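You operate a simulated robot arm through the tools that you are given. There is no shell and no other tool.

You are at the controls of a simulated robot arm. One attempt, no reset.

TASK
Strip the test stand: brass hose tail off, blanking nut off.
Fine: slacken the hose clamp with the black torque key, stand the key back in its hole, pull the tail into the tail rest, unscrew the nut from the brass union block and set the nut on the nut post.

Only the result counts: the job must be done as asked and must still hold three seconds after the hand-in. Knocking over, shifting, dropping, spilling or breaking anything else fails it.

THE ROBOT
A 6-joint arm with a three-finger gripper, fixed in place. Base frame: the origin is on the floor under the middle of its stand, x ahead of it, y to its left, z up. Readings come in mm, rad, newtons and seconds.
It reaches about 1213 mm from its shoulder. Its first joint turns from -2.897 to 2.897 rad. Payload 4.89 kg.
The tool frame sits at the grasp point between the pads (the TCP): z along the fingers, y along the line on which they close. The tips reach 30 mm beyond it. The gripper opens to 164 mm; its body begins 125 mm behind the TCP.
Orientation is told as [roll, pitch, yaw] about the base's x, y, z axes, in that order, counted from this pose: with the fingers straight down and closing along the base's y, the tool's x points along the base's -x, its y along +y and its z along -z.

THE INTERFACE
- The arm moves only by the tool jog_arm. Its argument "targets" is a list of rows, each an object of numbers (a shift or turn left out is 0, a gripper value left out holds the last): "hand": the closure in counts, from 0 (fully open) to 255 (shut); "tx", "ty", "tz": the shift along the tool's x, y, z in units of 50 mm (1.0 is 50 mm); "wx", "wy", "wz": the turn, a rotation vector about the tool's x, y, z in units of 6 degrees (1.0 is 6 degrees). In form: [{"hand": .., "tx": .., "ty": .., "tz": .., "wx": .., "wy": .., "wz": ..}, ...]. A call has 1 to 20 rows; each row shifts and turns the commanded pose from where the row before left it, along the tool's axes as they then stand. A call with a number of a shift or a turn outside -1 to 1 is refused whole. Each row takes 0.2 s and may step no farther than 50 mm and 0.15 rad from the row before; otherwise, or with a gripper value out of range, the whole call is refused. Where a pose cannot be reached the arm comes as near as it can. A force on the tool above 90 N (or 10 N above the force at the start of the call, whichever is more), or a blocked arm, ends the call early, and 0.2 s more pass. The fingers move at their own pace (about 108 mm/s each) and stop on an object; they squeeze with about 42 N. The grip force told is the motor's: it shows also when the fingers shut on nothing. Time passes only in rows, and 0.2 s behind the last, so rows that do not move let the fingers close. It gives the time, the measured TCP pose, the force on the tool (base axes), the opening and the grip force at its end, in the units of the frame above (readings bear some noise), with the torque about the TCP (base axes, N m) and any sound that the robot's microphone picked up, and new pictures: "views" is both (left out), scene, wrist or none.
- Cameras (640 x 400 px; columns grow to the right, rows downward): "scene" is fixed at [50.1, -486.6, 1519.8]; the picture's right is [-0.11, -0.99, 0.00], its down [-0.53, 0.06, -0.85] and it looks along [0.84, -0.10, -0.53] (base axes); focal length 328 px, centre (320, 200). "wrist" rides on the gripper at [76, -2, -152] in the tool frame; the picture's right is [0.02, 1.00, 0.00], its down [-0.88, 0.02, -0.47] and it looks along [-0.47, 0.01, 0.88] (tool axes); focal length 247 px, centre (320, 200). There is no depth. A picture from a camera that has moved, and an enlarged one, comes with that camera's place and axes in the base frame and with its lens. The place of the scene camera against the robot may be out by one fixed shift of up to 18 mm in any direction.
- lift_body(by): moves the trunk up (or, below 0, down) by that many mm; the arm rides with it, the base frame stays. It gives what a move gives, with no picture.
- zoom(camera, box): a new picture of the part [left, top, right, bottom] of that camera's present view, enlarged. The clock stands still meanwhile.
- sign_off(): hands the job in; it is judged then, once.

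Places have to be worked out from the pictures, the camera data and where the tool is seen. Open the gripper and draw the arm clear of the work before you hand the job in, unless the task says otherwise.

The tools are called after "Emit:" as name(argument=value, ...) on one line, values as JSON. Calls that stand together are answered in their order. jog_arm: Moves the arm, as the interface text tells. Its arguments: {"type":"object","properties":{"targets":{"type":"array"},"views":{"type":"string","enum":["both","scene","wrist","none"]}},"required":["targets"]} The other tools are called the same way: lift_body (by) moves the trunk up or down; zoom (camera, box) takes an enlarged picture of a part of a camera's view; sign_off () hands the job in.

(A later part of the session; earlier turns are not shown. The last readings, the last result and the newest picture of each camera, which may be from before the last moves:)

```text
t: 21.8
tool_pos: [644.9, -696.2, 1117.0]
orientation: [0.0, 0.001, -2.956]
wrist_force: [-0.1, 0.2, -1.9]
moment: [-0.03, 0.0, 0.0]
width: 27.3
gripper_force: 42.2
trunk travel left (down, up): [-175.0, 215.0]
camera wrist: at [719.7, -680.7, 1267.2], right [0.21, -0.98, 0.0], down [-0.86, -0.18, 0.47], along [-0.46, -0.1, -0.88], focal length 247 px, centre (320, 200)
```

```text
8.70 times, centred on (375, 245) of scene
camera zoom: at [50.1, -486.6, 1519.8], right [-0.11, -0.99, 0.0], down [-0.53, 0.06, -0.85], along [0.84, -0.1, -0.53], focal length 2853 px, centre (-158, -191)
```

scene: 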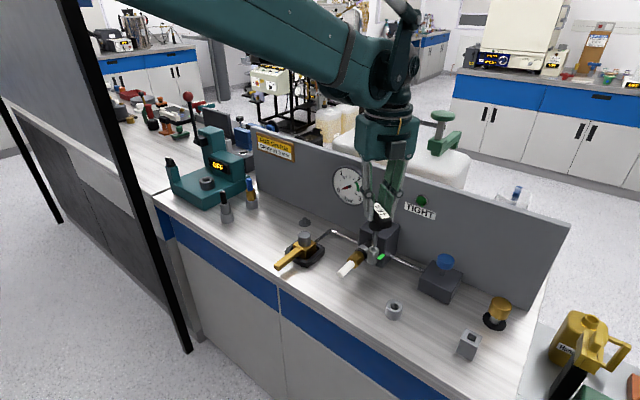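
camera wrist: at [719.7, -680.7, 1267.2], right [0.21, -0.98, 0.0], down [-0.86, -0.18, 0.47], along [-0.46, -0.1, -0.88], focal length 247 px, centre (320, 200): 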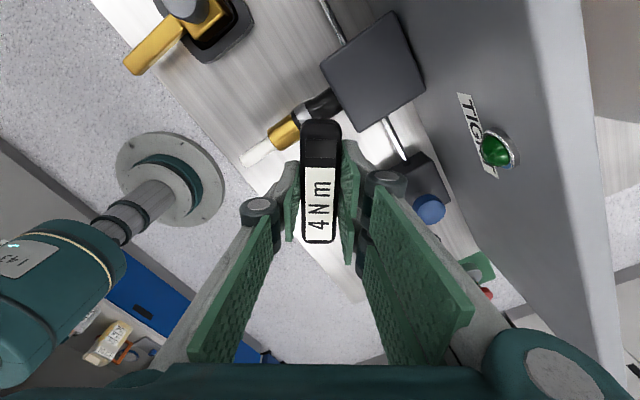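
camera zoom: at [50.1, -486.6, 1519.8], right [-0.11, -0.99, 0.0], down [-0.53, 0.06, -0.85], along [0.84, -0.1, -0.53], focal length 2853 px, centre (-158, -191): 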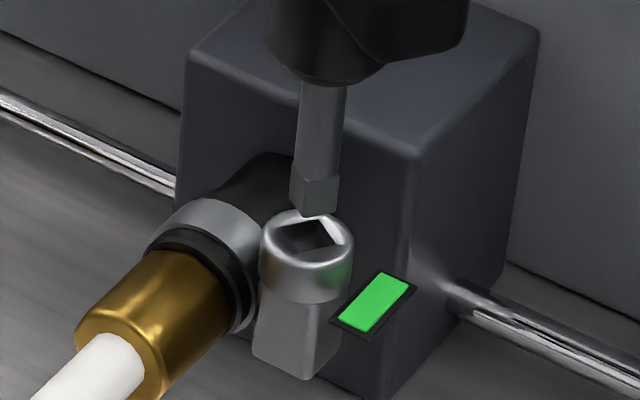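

Tip and socket line up sideways within about 0.5 mm, and the square looks matched; the gap is somewhere between 12 and 25 mm. I'll creep down in small steps watching the force.

Emit:
jog_arm(targets=[{"hand": 255, "tz": 0.1}, {"hand": 255, "tz": 0.08}, {"hand": 255}], views="none")

Emit:
zoom(camera="scene", box=[355, 222, 395, 268])

```text
t: 22.6
tool_pos: [645.9, -697.0, 1107.6]
orientation: [0.0, 0.0, -2.955]
wrist_force: [0.0, 0.7, -1.7]
moment: [-0.01, 0.02, -0.01]
width: 27.5
gripper_force: 41.9
trunk travel left (down, up): [-175.0, 215.0]
```

```text
8.70 times, centred on (375, 245) of scene
camera zoom: at [50.1, -486.6, 1519.8], right [-0.11, -0.99, 0.0], down [-0.53, 0.06, -0.85], along [0.84, -0.1, -0.53], focal length 2853 px, centre (-158, -191)
```

zoom: 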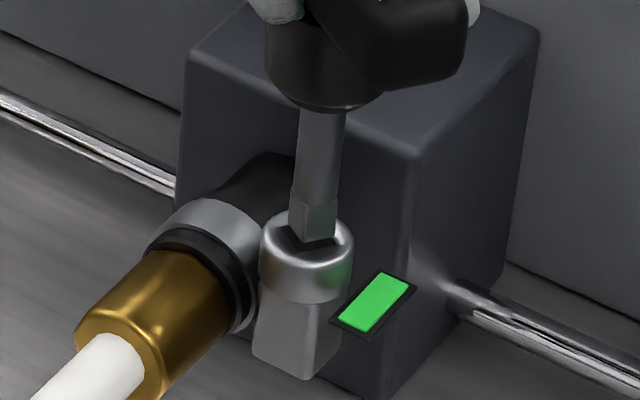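

No force yet and the drive appears centred over the square hole. I'll continue down in small steps.

Emit:
jog_arm(targets=[{"hand": 255, "tz": 0.06}, {"hand": 255, "tz": 0.04}, {"hand": 255}], views="none")

Emit:
zoom(camera="scene", box=[355, 222, 395, 268])

```text
t: 23.4
tool_pos: [645.7, -697.4, 1101.3]
orientation: [0.001, -0.001, -2.954]
wrist_force: [3.7, -0.2, 0.3]
moment: [-0.03, -0.37, -0.04]
width: 27.4
gripper_force: 41.7
trunk travel left (down, up): [-175.0, 215.0]
```

```text
8.70 times, centred on (375, 245) of scene
camera zoom: at [50.1, -486.6, 1519.8], right [-0.11, -0.99, 0.0], down [-0.53, 0.06, -0.85], along [0.84, -0.1, -0.53], focal length 2853 px, centre (-158, -191)
```

zoom: 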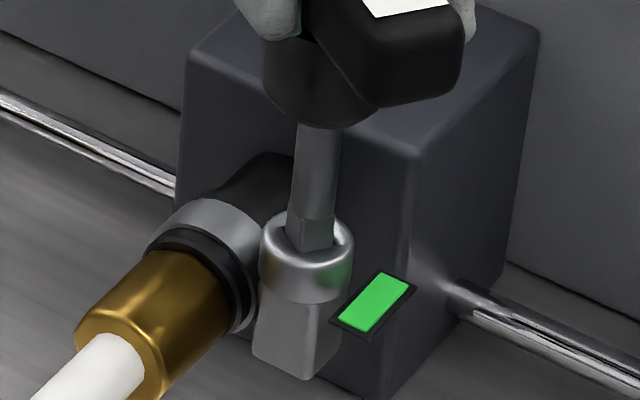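

A light 3.7 N push in +x at the tip shows it touching one side of the socket. I'll shift 1 mm in +x and continue down gently.

Emit:
jog_arm(targets=[{"hand": 255, "tx": 0.02, "ty": 0.004}, {"hand": 255, "tz": 0.04}, {"hand": 255, "tz": 0.04}, {"hand": 255}], views="none")

Emit:
zoom(camera="scene", box=[355, 222, 395, 268])

```text
t: 24.4
tool_pos: [645.6, -697.0, 1096.4]
orientation: [0.0, 0.0, -2.954]
wrist_force: [1.3, 0.3, -2.4]
moment: [0.05, -0.14, 0.0]
width: 27.6
gripper_force: 41.8
trunk travel left (down, up): [-175.0, 215.0]
```

```text
8.70 times, centred on (375, 245) of scene
camera zoom: at [50.1, -486.6, 1519.8], right [-0.11, -0.99, 0.0], down [-0.53, 0.06, -0.85], along [0.84, -0.1, -0.53], focal length 2853 px, centre (-158, -191)
```

zoom: 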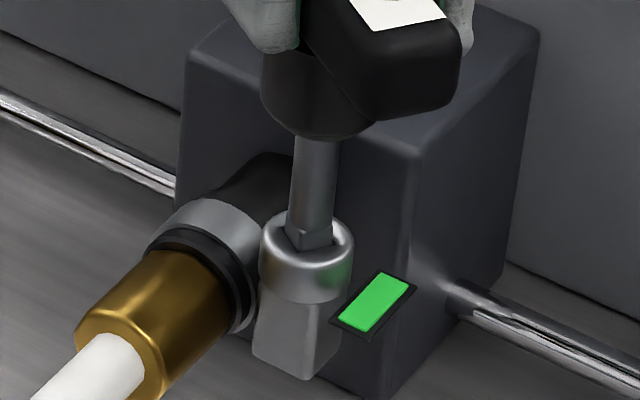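

The side force dropped and the drive is entering the socket. I'll continue down a few mm at a time until it seats.

Emit:
jog_arm(targets=[{"hand": 255, "tz": 0.06}, {"hand": 255, "tz": 0.06}, {"hand": 255}], views="none")

Emit:
zoom(camera="scene", box=[355, 222, 395, 268])

```text
t: 25.2
tool_pos: [645.0, -696.1, 1092.5]
orientation: [0.002, 0.001, -2.956]
wrist_force: [5.1, -7.7, 19.3]
moment: [-0.68, -0.48, -0.03]
width: 27.6
gripper_force: 41.7
trunk travel left (down, up): [-175.0, 215.0]
```

```text
8.70 times, centred on (375, 245) of scene
camera zoom: at [50.1, -486.6, 1519.8], right [-0.11, -0.99, 0.0], down [-0.53, 0.06, -0.85], along [0.84, -0.1, -0.53], focal length 2853 px, centre (-158, -191)
```

zoom: 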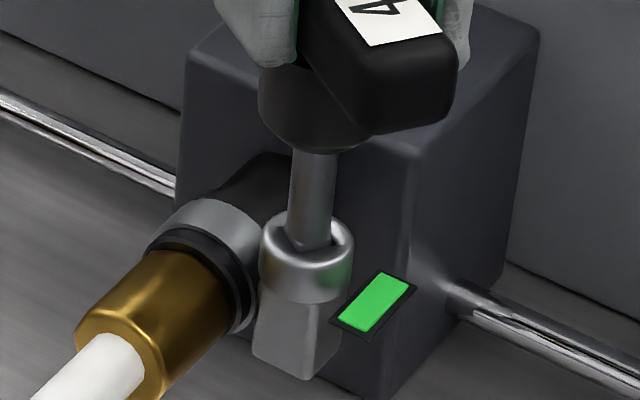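

The upward force of ~21 N shows the drive bottomed and seated. I'll ease back 1 mm and turn counter-clockwise (slackening) a little, watching the torque.

Emit:
jog_arm(targets=[{"hand": 255, "tz": -0.02}, {"hand": 255, "wz": -0.7, "ty": -0.0032}, {"hand": 255, "wz": -0.7, "ty": -0.0032}, {"hand": 255}], views="none")

Emit:
zoom(camera="scene", box=[340, 180, 440, 280])

```text
t: 26.2
tool_pos: [645.5, -696.4, 1092.7]
orientation: [-0.001, 0.0, -2.809]
wrist_force: [4.8, -0.9, 10.7]
moment: [0.01, -0.4, -0.01]
width: 27.7
gripper_force: 42.2
trunk travel left (down, up): [-175.0, 215.0]
```

```text
4.00 times, centred on (390, 230) of scene
camera zoom: at [50.1, -486.6, 1519.8], right [-0.11, -0.99, 0.0], down [-0.53, 0.06, -0.85], along [0.84, -0.1, -0.53], focal length 1313 px, centre (40, 80)
```

zoom: 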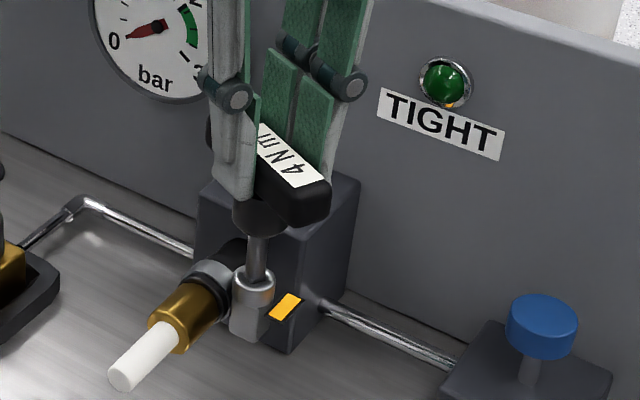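

The flag has gone from green to orange after about 8°, with little resistance. I'll keep turning counter-clockwise.

Emit:
jog_arm(targets=[{"hand": 255, "wz": -1, "ty": -0.0046}, {"hand": 255, "wz": -1, "ty": -0.0046}, {"hand": 255, "wz": -1, "ty": -0.0046}, {"hand": 255, "wz": -1, "ty": -0.0046}, {"hand": 255}], views="none")

Emit:
zoom(camera="scene", box=[340, 180, 440, 280])

```text
t: 27.4
tool_pos: [644.1, -696.8, 1092.3]
orientation: [-0.001, 0.001, -2.389]
wrist_force: [2.3, 0.5, 11.6]
moment: [0.05, -0.11, 0.0]
width: 27.5
gripper_force: 42.4
trunk travel left (down, up): [-175.0, 215.0]
```

```text
4.00 times, centred on (390, 230) of scene
camera zoom: at [50.1, -486.6, 1519.8], right [-0.11, -0.99, 0.0], down [-0.53, 0.06, -0.85], along [0.84, -0.1, -0.53], focal length 1313 px, centre (40, 80)
```

zoom: 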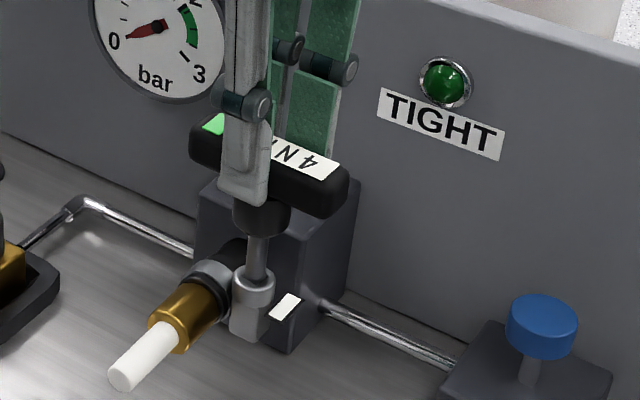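

The flag now shows white and a green light appeared on the key's handle. I'll check both from the wrist camera before deciding whether more turning is needed.

Emit:
zoom(camera="wrist", box=[240, 60, 400, 260])

Emit:
zoom(camera="scene", box=[355, 222, 395, 268])

```text
2.00 times, centred on (320, 160) of wrist
camera zoom: at [699.6, -642.0, 1244.1], right [0.7, -0.71, 0.0], down [-0.63, -0.62, 0.47], along [-0.34, -0.33, -0.88], focal length 494 px, centre (320, 280)
```

zoom: 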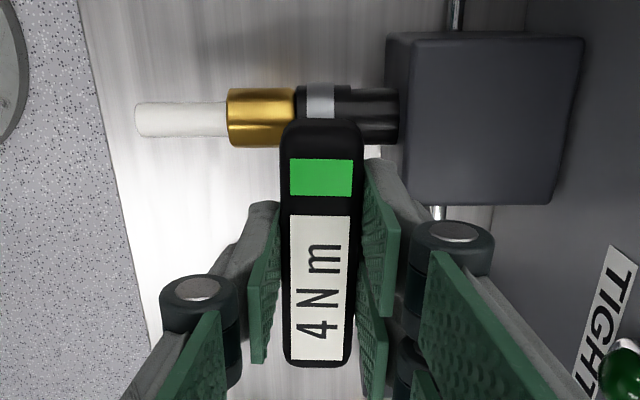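

```text
8.70 times, centred on (375, 245) of scene
camera zoom: at [50.1, -486.6, 1519.8], right [-0.11, -0.99, 0.0], down [-0.53, 0.06, -0.85], along [0.84, -0.1, -0.53], focal length 2853 px, centre (-158, -191)
```

zoom: 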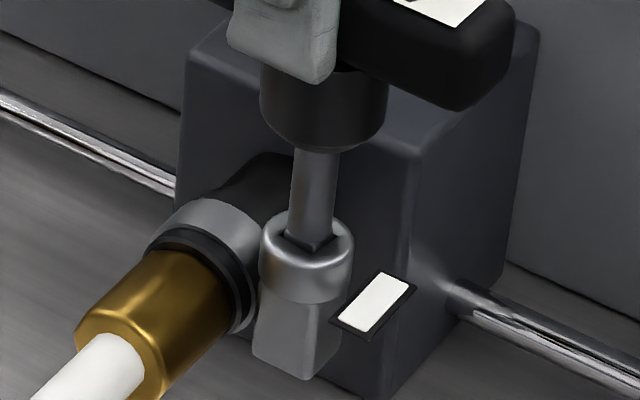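

White flag and a green light on the key suggest the clamp is slack. I'll turn another 12° for margin and see that nothing changes.

Emit:
jog_arm(targets=[{"hand": 255, "wz": -1, "ty": -0.0046}, {"hand": 255, "wz": -1, "ty": -0.0046}, {"hand": 255}], views="wrist")

Emit:
zoom(camera="scene", box=[340, 180, 440, 280])

```text
t: 28.2
tool_pos: [644.8, -695.9, 1092.2]
orientation: [0.0, 0.001, -2.179]
wrist_force: [-1.3, -1.6, 8.1]
moment: [-0.15, 0.32, -0.01]
width: 27.6
gripper_force: 41.6
trunk travel left (down, up): [-175.0, 215.0]
camera wrist: at [687.0, -631.7, 1244.1], right [0.83, -0.55, 0.0], down [-0.49, -0.73, 0.47], along [-0.26, -0.39, -0.88], focal length 247 px, centre (320, 200)
```

wrist: 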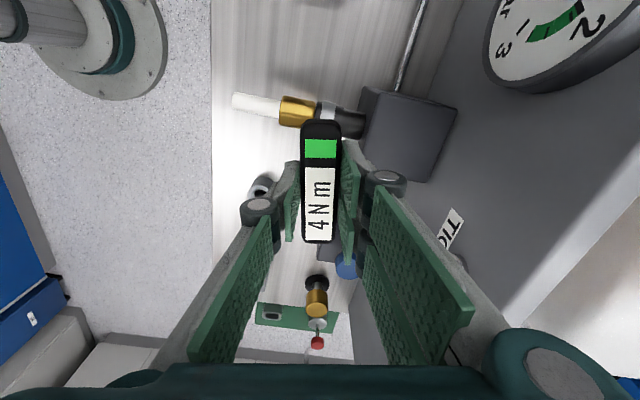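

```text
4.00 times, centred on (390, 230) of scene
camera zoom: at [50.1, -486.6, 1519.8], right [-0.11, -0.99, 0.0], down [-0.53, 0.06, -0.85], along [0.84, -0.1, -0.53], focal length 1313 px, centre (40, 80)
```

zoom: 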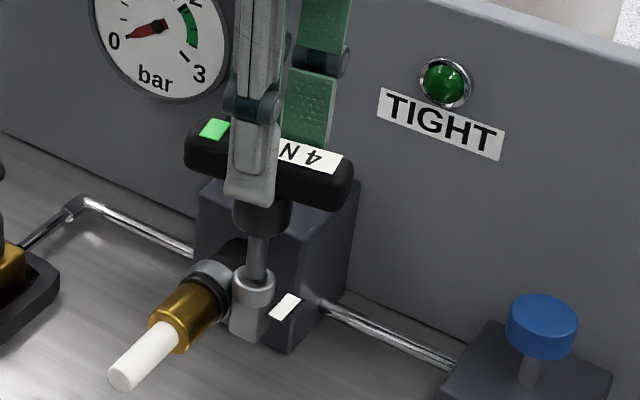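

The flag stays white, so the clamp is slack. I'll draw the key straight up out of the socket and confirm nothing moved.

Emit:
jog_arm(targets=[{"hand": 255, "tz": -0.2}, {"hand": 255, "tz": -0.4}, {"hand": 255, "tz": -0.6}, {"hand": 255, "wz": 0.835}, {"hand": 255, "wz": 0.835}])

Emit:
zoom(camera="scene", box=[340, 180, 440, 280])

```text
t: 29.4
tool_pos: [645.1, -696.1, 1152.2]
orientation: [0.001, 0.0, -2.357]
wrist_force: [0.4, 0.5, -3.0]
moment: [-0.02, 0.02, -0.02]
width: 27.2
gripper_force: 41.9
trunk travel left (down, up): [-175.0, 215.0]
camera wrist: at [698.5, -640.2, 1303.8], right [0.72, -0.69, 0.0], down [-0.61, -0.64, 0.47], along [-0.33, -0.34, -0.88], focal length 247 px, centre (320, 200)
```

scene: 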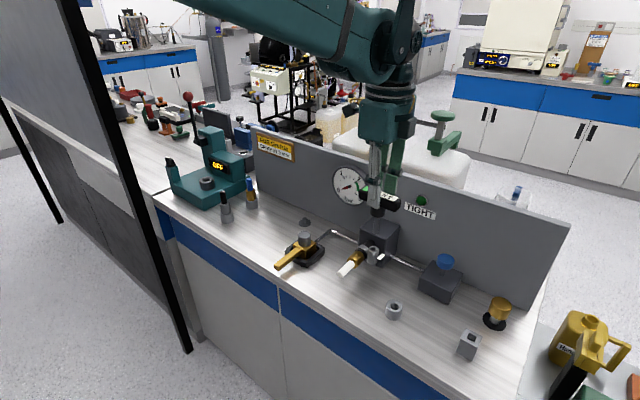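
wrist: 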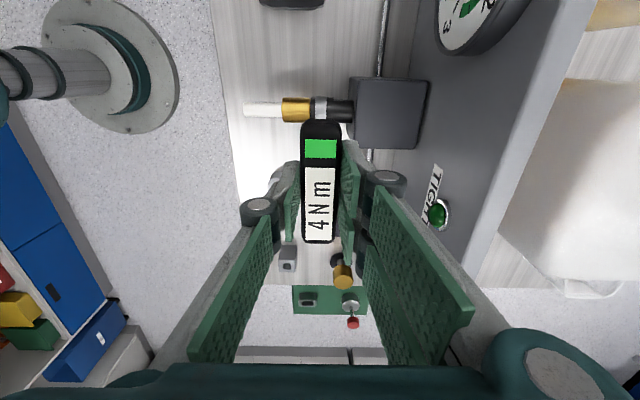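

```text
4.00 times, centred on (390, 230) of scene
camera zoom: at [50.1, -486.6, 1519.8], right [-0.11, -0.99, 0.0], down [-0.53, 0.06, -0.85], along [0.84, -0.1, -0.53], focal length 1313 px, centre (40, 80)
```

zoom: 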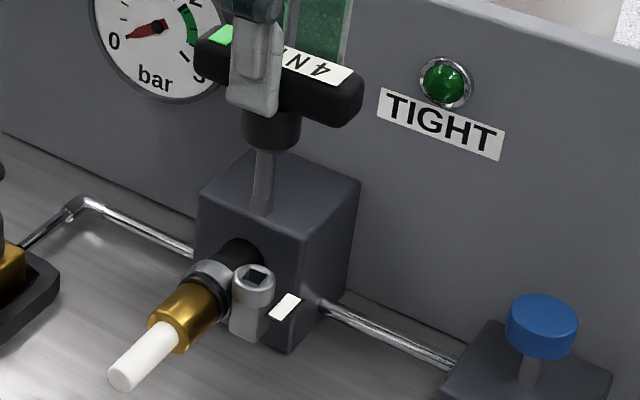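

The key is out cleanly and the flag is still white. I'll carry the key back above its hole and stop with the tip just over it.

Emit:
jog_arm(targets=[{"hand": 255, "tx": -0.8705, "ty": -0.1941}, {"hand": 255, "tx": -0.8705, "ty": -0.1941}, {"hand": 255, "tx": -0.8705, "ty": -0.1941}, {"hand": 255, "tx": -0.8705, "ty": -0.1941}, {"hand": 255, "tx": -0.8705, "ty": -0.1941}, {"hand": 255, "tx": -0.8705, "ty": -0.1941}, {"hand": 255, "tz": 0.8}, {"hand": 255, "tz": 0.7}, {"hand": 255}], views="scene")

Emit:
zoom(camera="scene", box=[440, 300, 510, 370])

```text
t: 31.4
tool_pos: [418.7, -840.4, 1074.3]
orientation: [-0.001, 0.002, -2.354]
wrist_force: [0.3, 0.1, -3.0]
moment: [0.12, 0.01, -0.01]
width: 27.7
gripper_force: 41.8
trunk travel left (down, up): [-175.0, 215.0]
```

scene: 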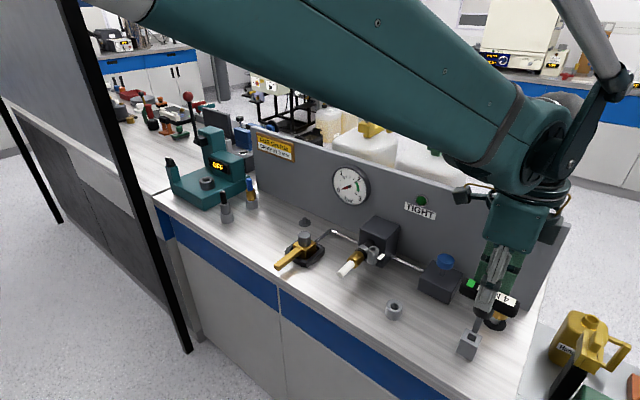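

```text
5.71 times, centred on (475, 335) of scene
camera zoom: at [50.1, -486.6, 1519.8], right [-0.11, -0.99, 0.0], down [-0.53, 0.06, -0.85], along [0.84, -0.1, -0.53], focal length 1875 px, centre (-566, -571)
```

zoom: 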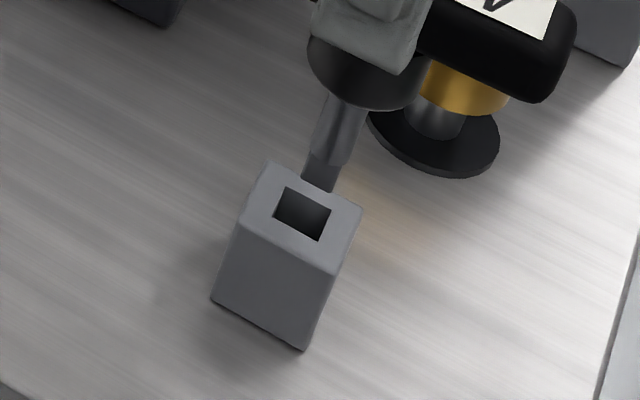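

Tip is roughly 15 mm over the hole and within about 1 mm laterally. I'll lower slowly, checking force as it enters.

Emit:
jog_arm(targets=[{"hand": 255, "tz": 0.2}, {"hand": 255, "tz": 0.1}, {"hand": 255, "tz": 0.08}, {"hand": 255}], views="none")

Emit:
zoom(camera="scene", box=[440, 300, 510, 370])

```text
t: 32.4
tool_pos: [419.2, -840.5, 1057.8]
orientation: [0.001, -0.001, -2.354]
wrist_force: [0.3, 0.2, -2.7]
moment: [0.04, 0.02, -0.03]
width: 27.4
gripper_force: 41.9
trunk travel left (down, up): [-175.0, 215.0]
```

```text
5.71 times, centred on (475, 335) of scene
camera zoom: at [50.1, -486.6, 1519.8], right [-0.11, -0.99, 0.0], down [-0.53, 0.06, -0.85], along [0.84, -0.1, -0.53], focal length 1875 px, centre (-566, -571)
```

zoom: 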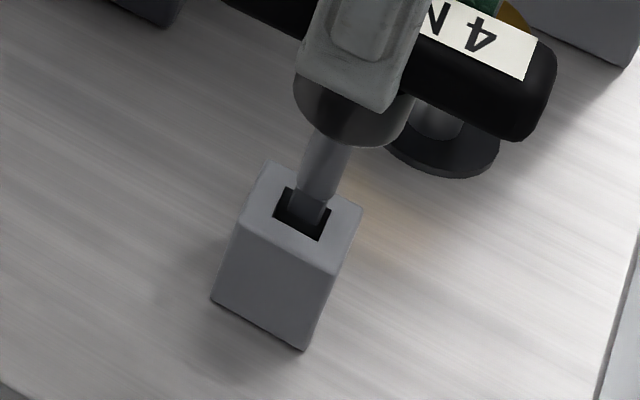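

The tip is entering the hole with no contact force. I'll look closer at the clearance.

Emit:
zoom(camera="scene", box=[460, 320, 490, 350])

```text
13.33 times, centred on (475, 335) of scene
camera zoom: at [50.1, -486.6, 1519.8], right [-0.11, -0.99, 0.0], down [-0.53, 0.06, -0.85], along [0.84, -0.1, -0.53], focal length 4375 px, centre (-1747, -1600)
```

zoom: 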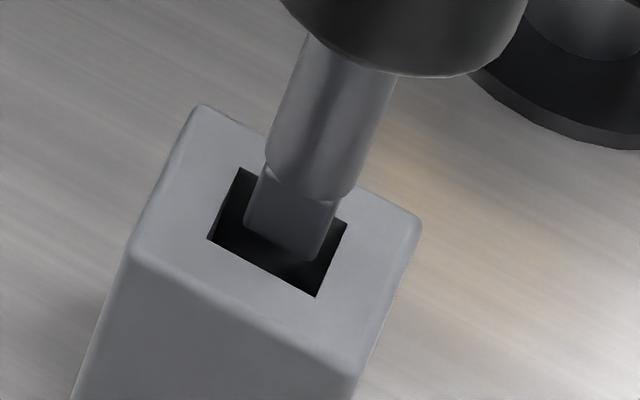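

The drive is about 10.5 mm across in a 15 mm hole and sits well inside its outline. I'll continue down with force checks.

Emit:
jog_arm(targets=[{"hand": 255, "tz": 0.06, "tx": 0.01}, {"hand": 255, "tz": 0.06, "tx": 0.01}, {"hand": 255, "tz": 0.06}, {"hand": 255}], views="none")

Emit:
zoom(camera="scene", box=[460, 320, 490, 350])

```text
t: 33.4
tool_pos: [418.9, -839.1, 1049.6]
orientation: [0.001, 0.001, -2.354]
wrist_force: [-0.3, 0.9, -2.0]
moment: [-0.02, -0.02, -0.03]
width: 27.1
gripper_force: 41.7
trunk travel left (down, up): [-175.0, 215.0]
```

```text
13.33 times, centred on (475, 335) of scene
camera zoom: at [50.1, -486.6, 1519.8], right [-0.11, -0.99, 0.0], down [-0.53, 0.06, -0.85], along [0.84, -0.1, -0.53], focal length 4375 px, centre (-1747, -1600)
```

zoom: 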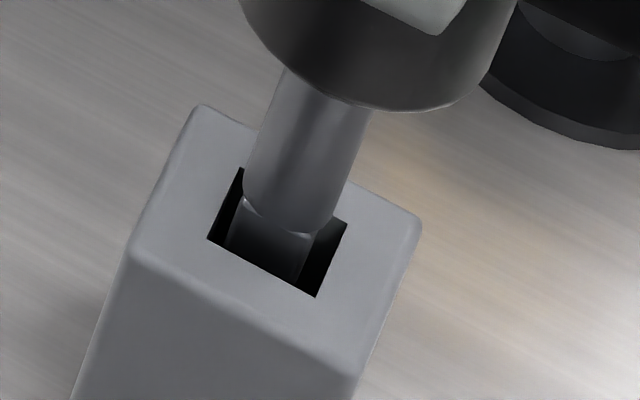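

It's inside and clear. I'll nudge back 0.5 mm to centre the round shank and lower most of the remaining way.

Emit:
jog_arm(targets=[{"hand": 255, "tz": 0.1, "tx": -0.01}, {"hand": 255, "tz": 0.1}, {"hand": 255, "tz": 0.1}, {"hand": 255}], views="none")

Emit:
zoom(camera="scene", box=[460, 320, 490, 350])

```text
t: 34.4
tool_pos: [419.8, -838.5, 1032.4]
orientation: [-0.001, 0.0, -2.353]
wrist_force: [0.9, 0.1, -1.6]
moment: [0.03, 0.03, 0.01]
width: 27.6
gripper_force: 42.0
trunk travel left (down, up): [-175.0, 215.0]
```

```text
13.33 times, centred on (475, 335) of scene
camera zoom: at [50.1, -486.6, 1519.8], right [-0.11, -0.99, 0.0], down [-0.53, 0.06, -0.85], along [0.84, -0.1, -0.53], focal length 4375 px, centre (-1747, -1600)
```

zoom: 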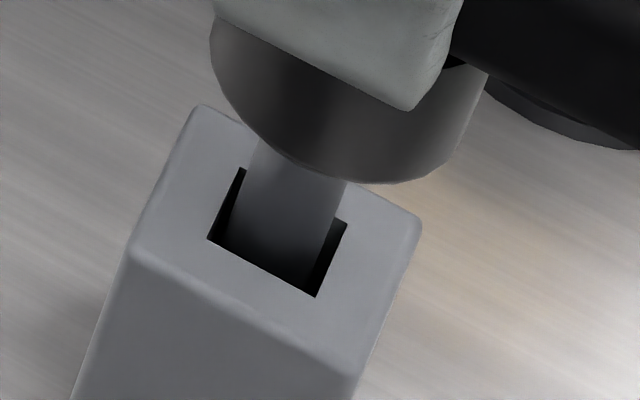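

Still no contact. I'll lower the last stretch gently until the key rests at its original height (TCP ≈1016).

Emit:
jog_arm(targets=[{"hand": 255, "tz": 0.1}, {"hand": 255, "tz": 0.1}, {"hand": 255, "tz": 0.08}, {"hand": 255, "tz": 0.04}, {"hand": 255}], views="none")

Emit:
zoom(camera="scene", box=[440, 290, 520, 370])

```text
t: 35.6
tool_pos: [418.3, -838.6, 1017.7]
orientation: [0.0, -0.001, -2.355]
wrist_force: [0.0, 1.0, -2.4]
moment: [0.01, -0.01, -0.04]
width: 27.6
gripper_force: 41.7
trunk travel left (down, up): [-175.0, 215.0]
```

```text
5.00 times, centred on (480, 330) of scene
camera zoom: at [50.1, -486.6, 1519.8], right [-0.11, -0.99, 0.0], down [-0.53, 0.06, -0.85], along [0.84, -0.1, -0.53], focal length 1641 px, centre (-480, -450)
```

zoom: 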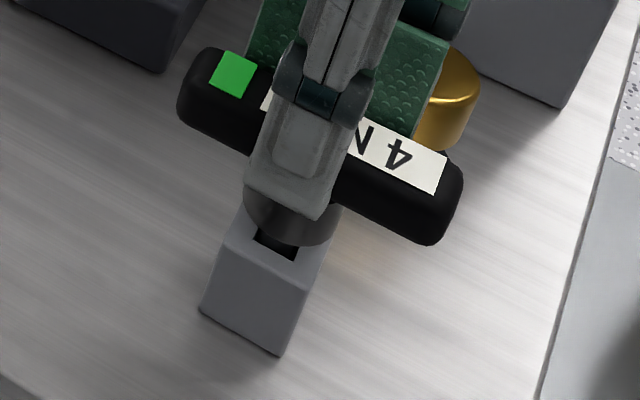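

Almost at the original height with no load yet. I'll lower 1 mm at a time until it touches bottom.

Emit:
jog_arm(targets=[{"hand": 255, "tz": 0.02}, {"hand": 255, "tz": 0.02}, {"hand": 255}], views="none")

```text
t: 36.4
tool_pos: [419.0, -839.2, 1015.9]
orientation: [-0.001, -0.001, -2.355]
wrist_force: [-1.2, 0.4, -2.7]
moment: [-0.03, 0.01, -0.01]
width: 27.6
gripper_force: 41.6
trunk travel left (down, up): [-175.0, 215.0]
```

The hand still carries the key's weight. I'll lower a touch more in 0.7 mm steps.

Emit:
jog_arm(targets=[{"hand": 255, "tz": 0.014}, {"hand": 255, "tz": 0.014}, {"hand": 255}], views="none")

```text
t: 37.2
tool_pos: [419.0, -838.1, 1016.5]
orientation: [0.002, 0.0, -2.354]
wrist_force: [5.7, -8.5, 34.1]
moment: [-0.98, -0.53, 0.04]
width: 27.7
gripper_force: 41.7
trunk travel left (down, up): [-175.0, 215.0]
```

It now rests on the bottom. I'll ease off 1 mm and open the fingers, then rise.

Emit:
jog_arm(targets=[{"hand": 255, "tz": -0.02}, {"hand": 110}, {"hand": 110}, {"hand": 110}], views="wrist")

Emit:
zoom(camera="scene", box=[440, 290, 520, 370])

```text
t: 38.2
tool_pos: [418.4, -838.8, 1015.7]
orientation: [0.0, -0.001, -2.354]
wrist_force: [-0.1, 0.2, 0.6]
moment: [-0.06, -0.01, 0.0]
width: 93.4
gripper_force: 0.0
trunk travel left (down, up): [-175.0, 215.0]
camera wrist: at [471.6, -783.5, 1167.3], right [0.72, -0.69, 0.0], down [-0.61, -0.64, 0.47], along [-0.33, -0.34, -0.88], focal length 247 px, centre (320, 200)
```

wrist: 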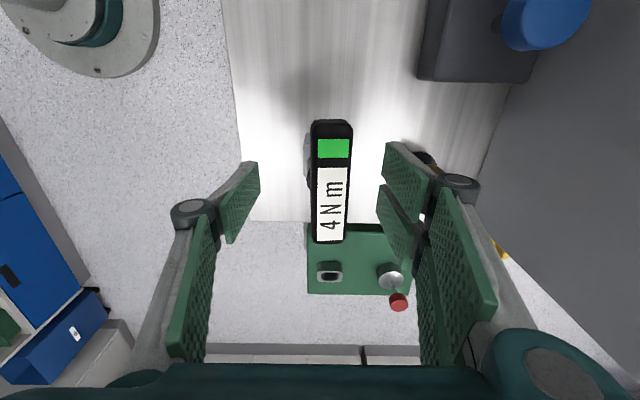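

```text
5.00 times, centred on (480, 330) of scene
camera zoom: at [50.1, -486.6, 1519.8], right [-0.11, -0.99, 0.0], down [-0.53, 0.06, -0.85], along [0.84, -0.1, -0.53], focal length 1641 px, centre (-480, -450)
```

zoom: 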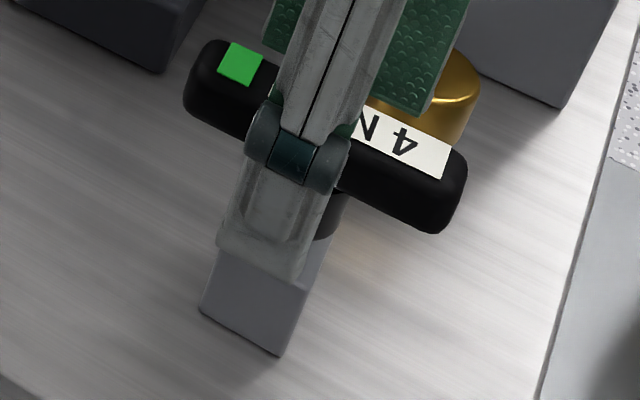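

Released, the key leans inward a few degrees in its loose hole. I'd rather leave it upright, so I'll re-grip it softly to straighten, let it rest lightly on the bottom, and release by a small opening.

Emit:
jog_arm(targets=[{"hand": 200}, {"hand": 200}, {"hand": 255}, {"hand": 255}, {"hand": 255}], views="wrist")

Emit:
zoom(camera="wrist", box=[220, 80, 420, 260])

Emit:
zoom(camera="scene", box=[440, 290, 520, 370])

```text
t: 39.4
tool_pos: [418.4, -838.4, 1016.9]
orientation: [0.0, 0.001, -2.355]
wrist_force: [1.0, -1.8, 1.1]
moment: [-0.12, -0.1, 0.01]
width: 27.4
gripper_force: 42.2
trunk travel left (down, up): [-175.0, 215.0]
camera wrist: at [471.7, -783.6, 1167.4], right [0.72, -0.69, 0.0], down [-0.61, -0.64, 0.47], along [-0.33, -0.34, -0.88], focal length 247 px, centre (320, 200)
```

wrist: 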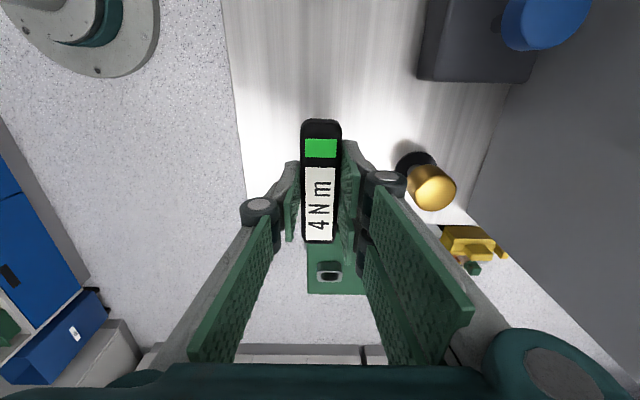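

```text
2.22 times, centred on (320, 170) of wrist
camera zoom: at [471.7, -783.6, 1167.4], right [0.72, -0.69, 0.0], down [-0.61, -0.64, 0.47], along [-0.33, -0.34, -0.88], focal length 549 px, centre (320, 267)
```

zoom: 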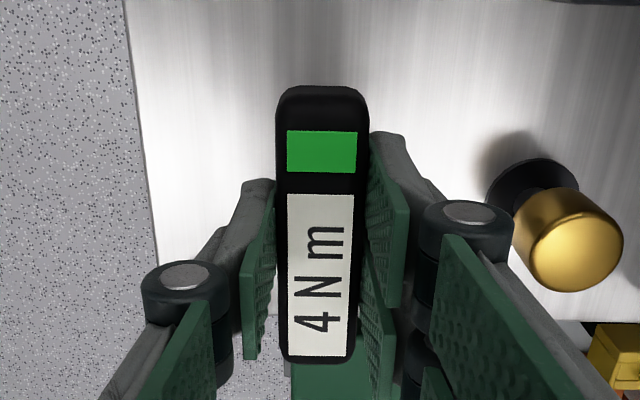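

```text
5.00 times, centred on (480, 330) of scene
camera zoom: at [50.1, -486.6, 1519.8], right [-0.11, -0.99, 0.0], down [-0.53, 0.06, -0.85], along [0.84, -0.1, -0.53], focal length 1641 px, centre (-480, -450)
```

zoom: 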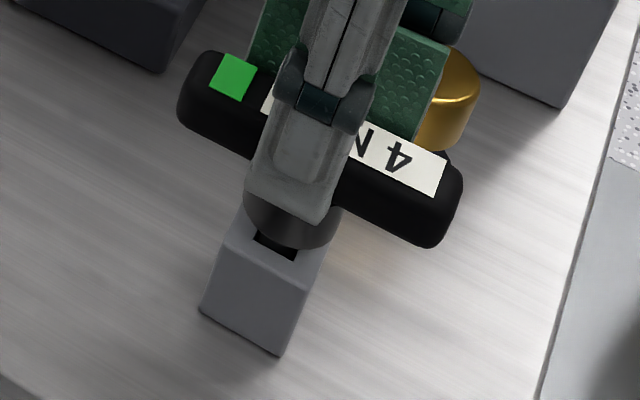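

It is upright again and resting lightly. I'll open the fingers by only a few millimetres and see whether it stays.

Emit:
jog_arm(targets=[{"hand": 204}, {"hand": 204}, {"hand": 204}, {"hand": 204}], views="wrist")

Emit:
zoom(camera="wrist", box=[220, 80, 420, 260])

```text
t: 40.4
tool_pos: [418.4, -839.8, 1015.4]
orientation: [0.0, 0.0, -2.354]
wrist_force: [-0.3, -0.2, -0.5]
moment: [0.01, 0.01, -0.04]
width: 33.0
gripper_force: 0.0
trunk travel left (down, up): [-175.0, 215.0]
camera wrist: at [471.7, -783.6, 1167.4], right [0.72, -0.69, 0.0], down [-0.61, -0.64, 0.47], along [-0.33, -0.34, -0.88], focal length 247 px, centre (320, 200)
```

wrist: 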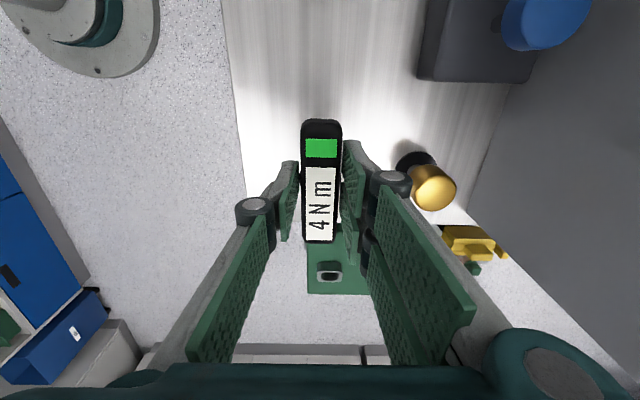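

```text
2.22 times, centred on (320, 170) of wrist
camera zoom: at [471.7, -783.6, 1167.4], right [0.72, -0.69, 0.0], down [-0.61, -0.64, 0.47], along [-0.33, -0.34, -0.88], focal length 549 px, centre (320, 267)
```

zoom: 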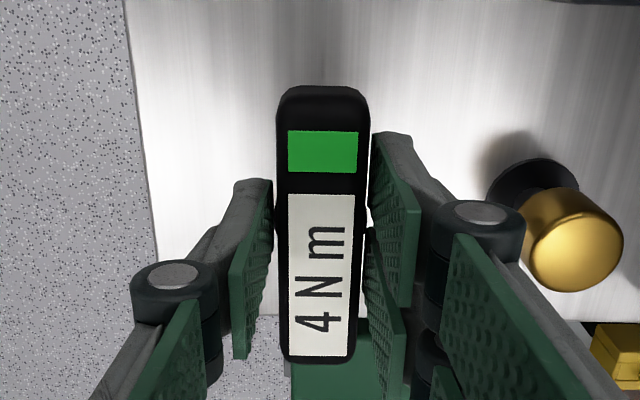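

The key now stands upright on its own between the fingers. I'll open wider slowly and check again before rising.

Emit:
jog_arm(targets=[{"hand": 190}, {"hand": 170}, {"hand": 140}, {"hand": 110}, {"hand": 110}], views="wrist")

Emit:
zoom(camera="scene", box=[440, 290, 520, 370])

```text
t: 41.6
tool_pos: [419.0, -840.0, 1014.2]
orientation: [0.0, 0.0, -2.354]
wrist_force: [1.1, -0.3, -0.1]
moment: [0.0, 0.01, -0.01]
width: 93.1
gripper_force: 0.0
trunk travel left (down, up): [-175.0, 215.0]
camera wrist: at [471.7, -783.6, 1167.4], right [0.72, -0.69, 0.0], down [-0.61, -0.64, 0.47], along [-0.33, -0.34, -0.88], focal length 247 px, centre (320, 200)
```

wrist: 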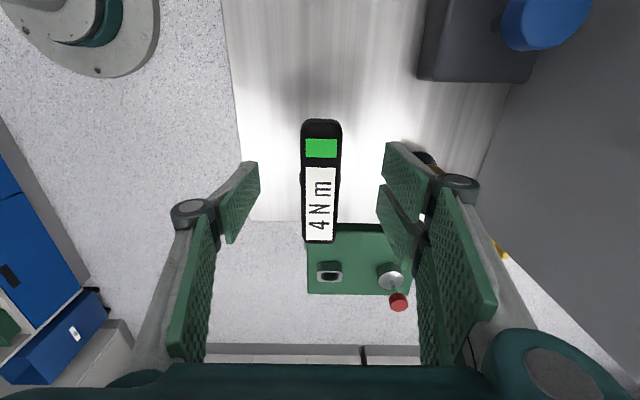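

```text
5.00 times, centred on (480, 330) of scene
camera zoom: at [50.1, -486.6, 1519.8], right [-0.11, -0.99, 0.0], down [-0.53, 0.06, -0.85], along [0.84, -0.1, -0.53], focal length 1641 px, centre (-480, -450)
```

zoom: 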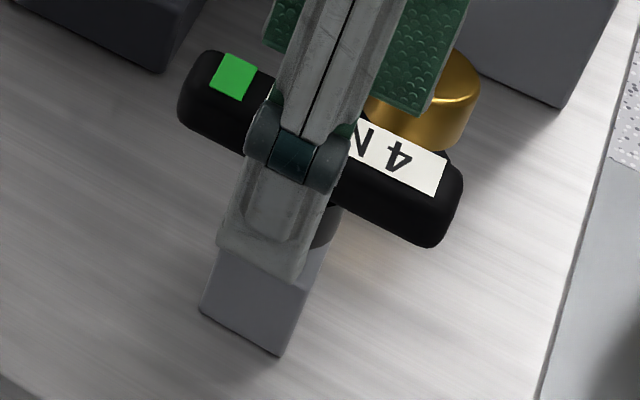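

The key stands upright in its hole on its own. I'll rise straight up and turn the hand back to face the bench (yaw -0.785) for the tail work.

Emit:
jog_arm(targets=[{"hand": 110, "tz": -0.5}, {"hand": 110, "tz": -0.9}, {"hand": 110, "tz": -0.9}, {"hand": 60, "tz": -0.4}, {"wz": -1}, {"wz": -1}, {"wz": -1}, {"wz": -1}, {"wz": -1}, {"wz": -1}, {"wz": -1}, {"wz": -1}, {"wz": -1}, {"wz": -1}, {"wz": -1}, {"wz": -1}, {"wz": -1}, {"wz": -1}, {"wz": -1}], views="scene")

Emit:
zoom(camera="scene", box=[430, 270, 530, 370])

```text
t: 45.6
tool_pos: [419.8, -839.7, 1150.0]
orientation: [-0.001, 0.0, -0.782]
wrist_force: [-1.3, -0.3, -0.2]
moment: [0.03, 0.01, -0.04]
width: 125.4
gripper_force: 0.0
trunk travel left (down, up): [-175.0, 215.0]
```

scene: 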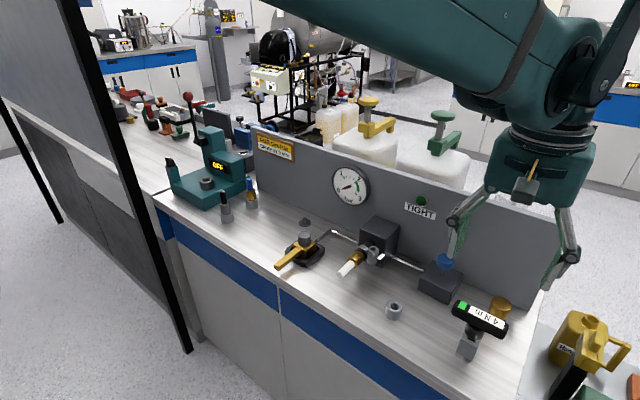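

```text
4.00 times, centred on (480, 320) of scene
camera zoom: at [50.1, -486.6, 1519.8], right [-0.11, -0.99, 0.0], down [-0.53, 0.06, -0.85], along [0.84, -0.1, -0.53], focal length 1313 px, centre (-320, -280)
```

zoom: 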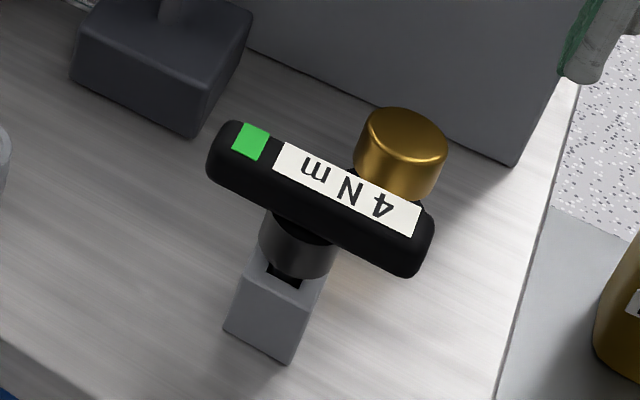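

The key stands as it did originally. I'll slide along the bench to view the tail and the rest from the front.

Emit:
jog_arm(targets=[{"hand": 0, "ty": 0.788, "tx": 0.36}, {"ty": 0.788, "tx": 0.36}, {"ty": 0.788, "tx": 0.36}, {"ty": 0.788, "tx": 0.36}, {"ty": 0.788, "tx": 0.36}, {}], views="wrist")

Emit:
zoom(camera="wrist", box=[220, 130, 420, 280])

```text
t: 47.0
tool_pos: [495.7, -634.8, 1150.2]
orientation: [0.001, 0.002, -0.783]
wrist_force: [-1.0, -0.1, 0.4]
moment: [-0.05, -0.02, -0.01]
width: 163.9
gripper_force: 0.1
trunk travel left (down, up): [-175.0, 215.0]
camera wrist: at [442.0, -582.1, 1302.3], right [0.69, 0.72, 0.0], down [0.64, -0.61, 0.47], along [0.34, -0.33, -0.88], focal length 247 px, centre (320, 200)
```

wrist: 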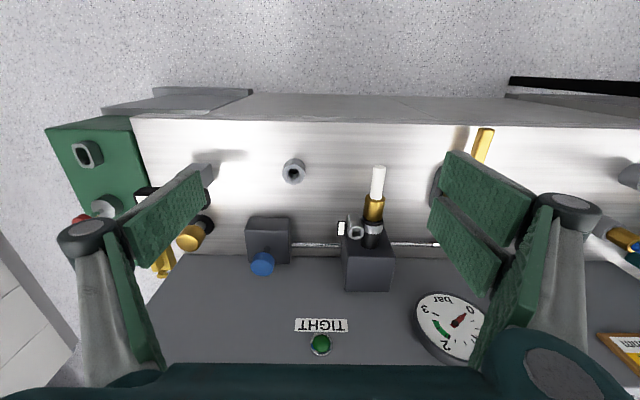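

```text
2.67 times, centred on (320, 205) of wrist
camera zoom: at [442.0, -582.1, 1302.3], right [0.69, 0.72, 0.0], down [0.64, -0.61, 0.47], along [0.34, -0.33, -0.88], focal length 659 px, centre (320, 187)
```

zoom: 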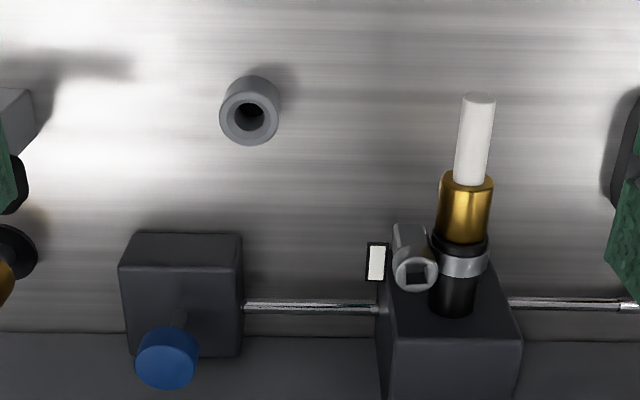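

Good view of the rest tube and the tail. I'll back off 80 mm toward the front for a second view to triangulate heights.

Emit:
jog_arm(targets=[{"tx": 0.8}, {"tx": 0.8}, {}], views="wrist")

Emit:
zoom(camera="wrist", box=[220, 170, 420, 320])

```text
t: 47.8
tool_pos: [439.4, -578.2, 1149.7]
orientation: [0.0, 0.0, -0.783]
wrist_force: [-0.3, 0.7, 1.5]
moment: [-0.16, -0.1, -0.01]
width: 164.2
gripper_force: 0.0
trunk travel left (down, up): [-175.0, 215.0]
camera wrist: at [383.8, -524.9, 1301.6], right [0.69, 0.72, 0.0], down [0.64, -0.61, 0.47], along [0.34, -0.33, -0.88], focal length 247 px, centre (320, 200)
```

wrist: 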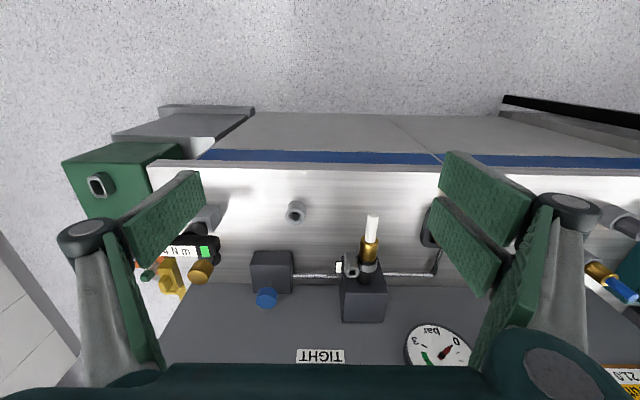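

```text
2.67 times, centred on (320, 245) of wrist
camera zoom: at [383.8, -524.9, 1301.6], right [0.69, 0.72, 0.0], down [0.64, -0.61, 0.47], along [0.34, -0.33, -0.88], focal length 659 px, centre (320, 80)
```

zoom: 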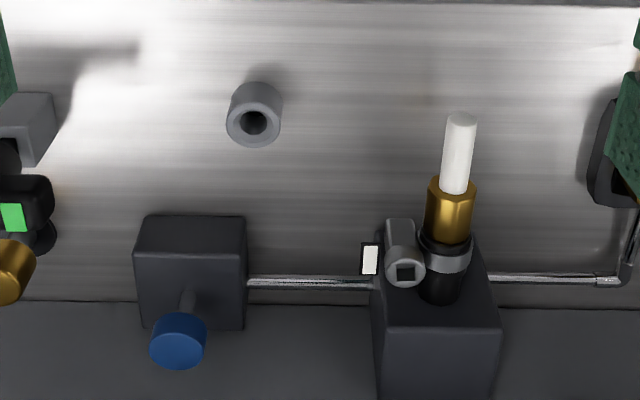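

Triangulated: rest tube at E1≈-140, E2≈870 (base 516, -714) with top z≈938; tail axis at E1≈-11, z≈964, white rod end at E2≈847. I'll move in front of the tail, high, and tilt the fingers toward it (about 20° below horizontal) so I can grip the rod end-on.

Emit:
jog_arm(targets=[{"ty": 0.88}, {"ty": 0.88}, {"tx": -0.8}, {"tx": -0.8}, {"tz": 0.6}, {"wy": -1}, {"wy": -1}, {"wy": -1}, {"wy": -1}, {"wy": -1}, {"wy": -1}])

```text
t: 50.2
tool_pos: [557.9, -575.1, 1120.3]
orientation: [0.0, -0.629, -0.784]
wrist_force: [0.1, -0.4, 0.4]
moment: [0.06, 0.03, -0.02]
width: 164.2
gripper_force: 0.0
trunk travel left (down, up): [-175.0, 215.0]
camera wrist: at [449.5, -468.4, 1197.8], right [0.69, 0.72, -0.01], down [0.32, -0.29, 0.9], along [0.65, -0.63, -0.43], focal length 247 px, centre (320, 200)
```

scene: 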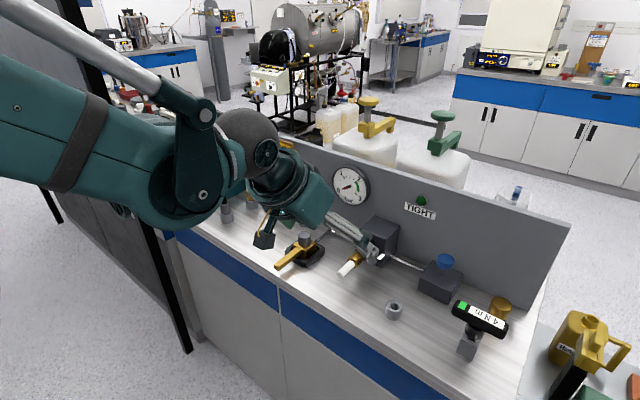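
wrist: 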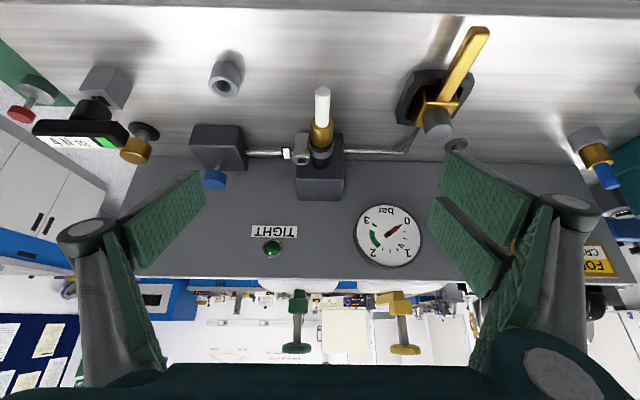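

The tilt works, and the tail is at image centre column. I'll continue to about 70° of tilt.

Emit:
jog_arm(targets=[{"wy": -1}, {"wy": -1}, {"wy": -1}, {"wy": -1}, {"wy": -1}, {"wy": -0.667}, {}])

```text
t: 51.8
tool_pos: [557.9, -573.4, 1120.5]
orientation: [0.0, -1.222, -0.784]
wrist_force: [0.0, 0.6, -0.2]
moment: [0.01, 0.01, 0.0]
width: 164.1
gripper_force: 0.0
trunk travel left (down, up): [-175.0, 215.0]
camera wrist: at [436.7, -455.3, 1100.3], right [0.7, 0.71, -0.02], down [-0.09, 0.12, 0.99], along [0.71, -0.69, 0.14], focal length 247 px, centre (320, 200)
```

scene: 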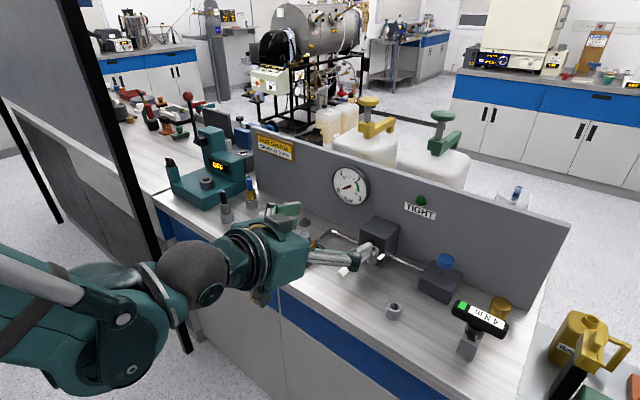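
wrist: 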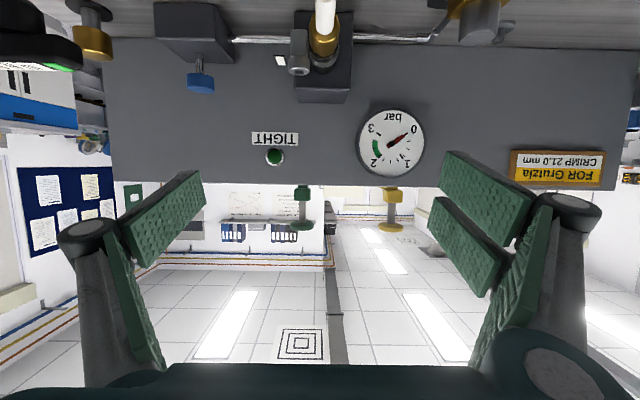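

Tilt is 70° and stable. I'll narrow the fingers and lower to just above the tail's height, still in front of the rod end, to check the alignment end-on.

Emit:
jog_arm(targets=[{"hand": 170, "tx": 0.752, "tz": 0.2737}, {"hand": 170, "tx": 0.752, "tz": 0.2737}, {"hand": 170, "tx": 0.752, "tz": 0.2737}, {"hand": 170}])

Emit:
zoom(camera="wrist", box=[240, 60, 400, 220])

Emit:
zoom(camera="scene", box=[270, 200, 410, 310])

```text
t: 52.8
tool_pos: [561.6, -580.0, 1013.7]
orientation: [0.0, -1.219, -0.786]
wrist_force: [0.3, 0.0, -1.2]
moment: [0.01, -0.02, -0.01]
width: 54.5
gripper_force: 0.0
out of reach, approached as far as the arm can: row 3
trunk travel left (down, up): [-175.0, 215.0]
camera wrist: at [441.1, -460.7, 993.5], right [0.7, 0.71, -0.02], down [-0.09, 0.11, 0.99], along [0.71, -0.69, 0.14], focal length 247 px, centre (320, 200)
```

scene: 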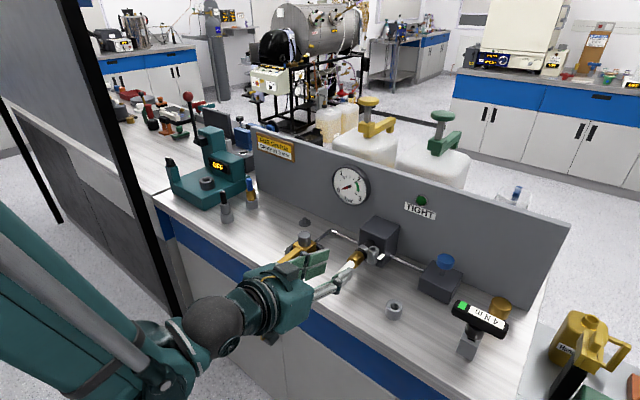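
wrist: 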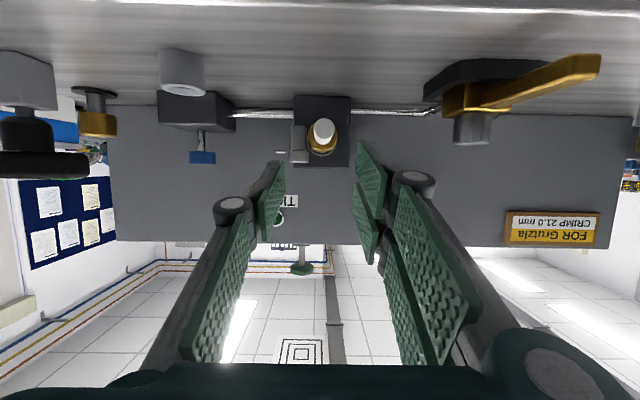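

```text
2.50 times, centred on (320, 140) of wrist
camera zoom: at [441.1, -460.7, 993.5], right [0.7, 0.71, -0.02], down [-0.09, 0.11, 0.99], along [0.71, -0.69, 0.14], focal length 617 px, centre (320, 350)
```

zoom: 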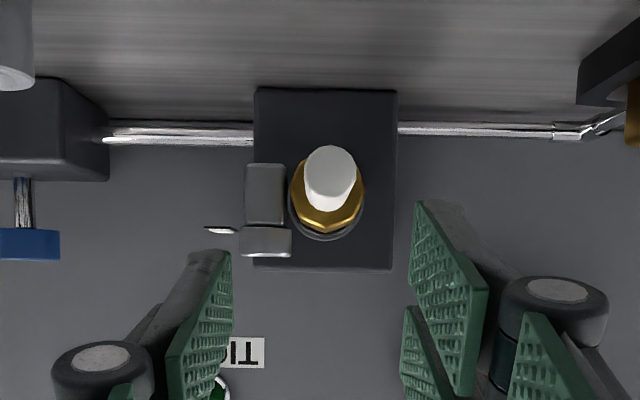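

```text
3.64 times, centred on (340, 255) of scene
camera zoom: at [50.1, -486.6, 1519.8], right [-0.11, -0.99, 0.0], down [-0.53, 0.06, -0.85], along [0.84, -0.1, -0.53], focal length 1193 px, centre (247, 0)
```

zoom: 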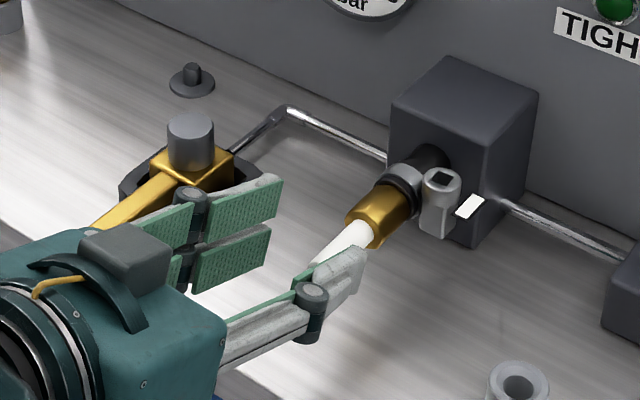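

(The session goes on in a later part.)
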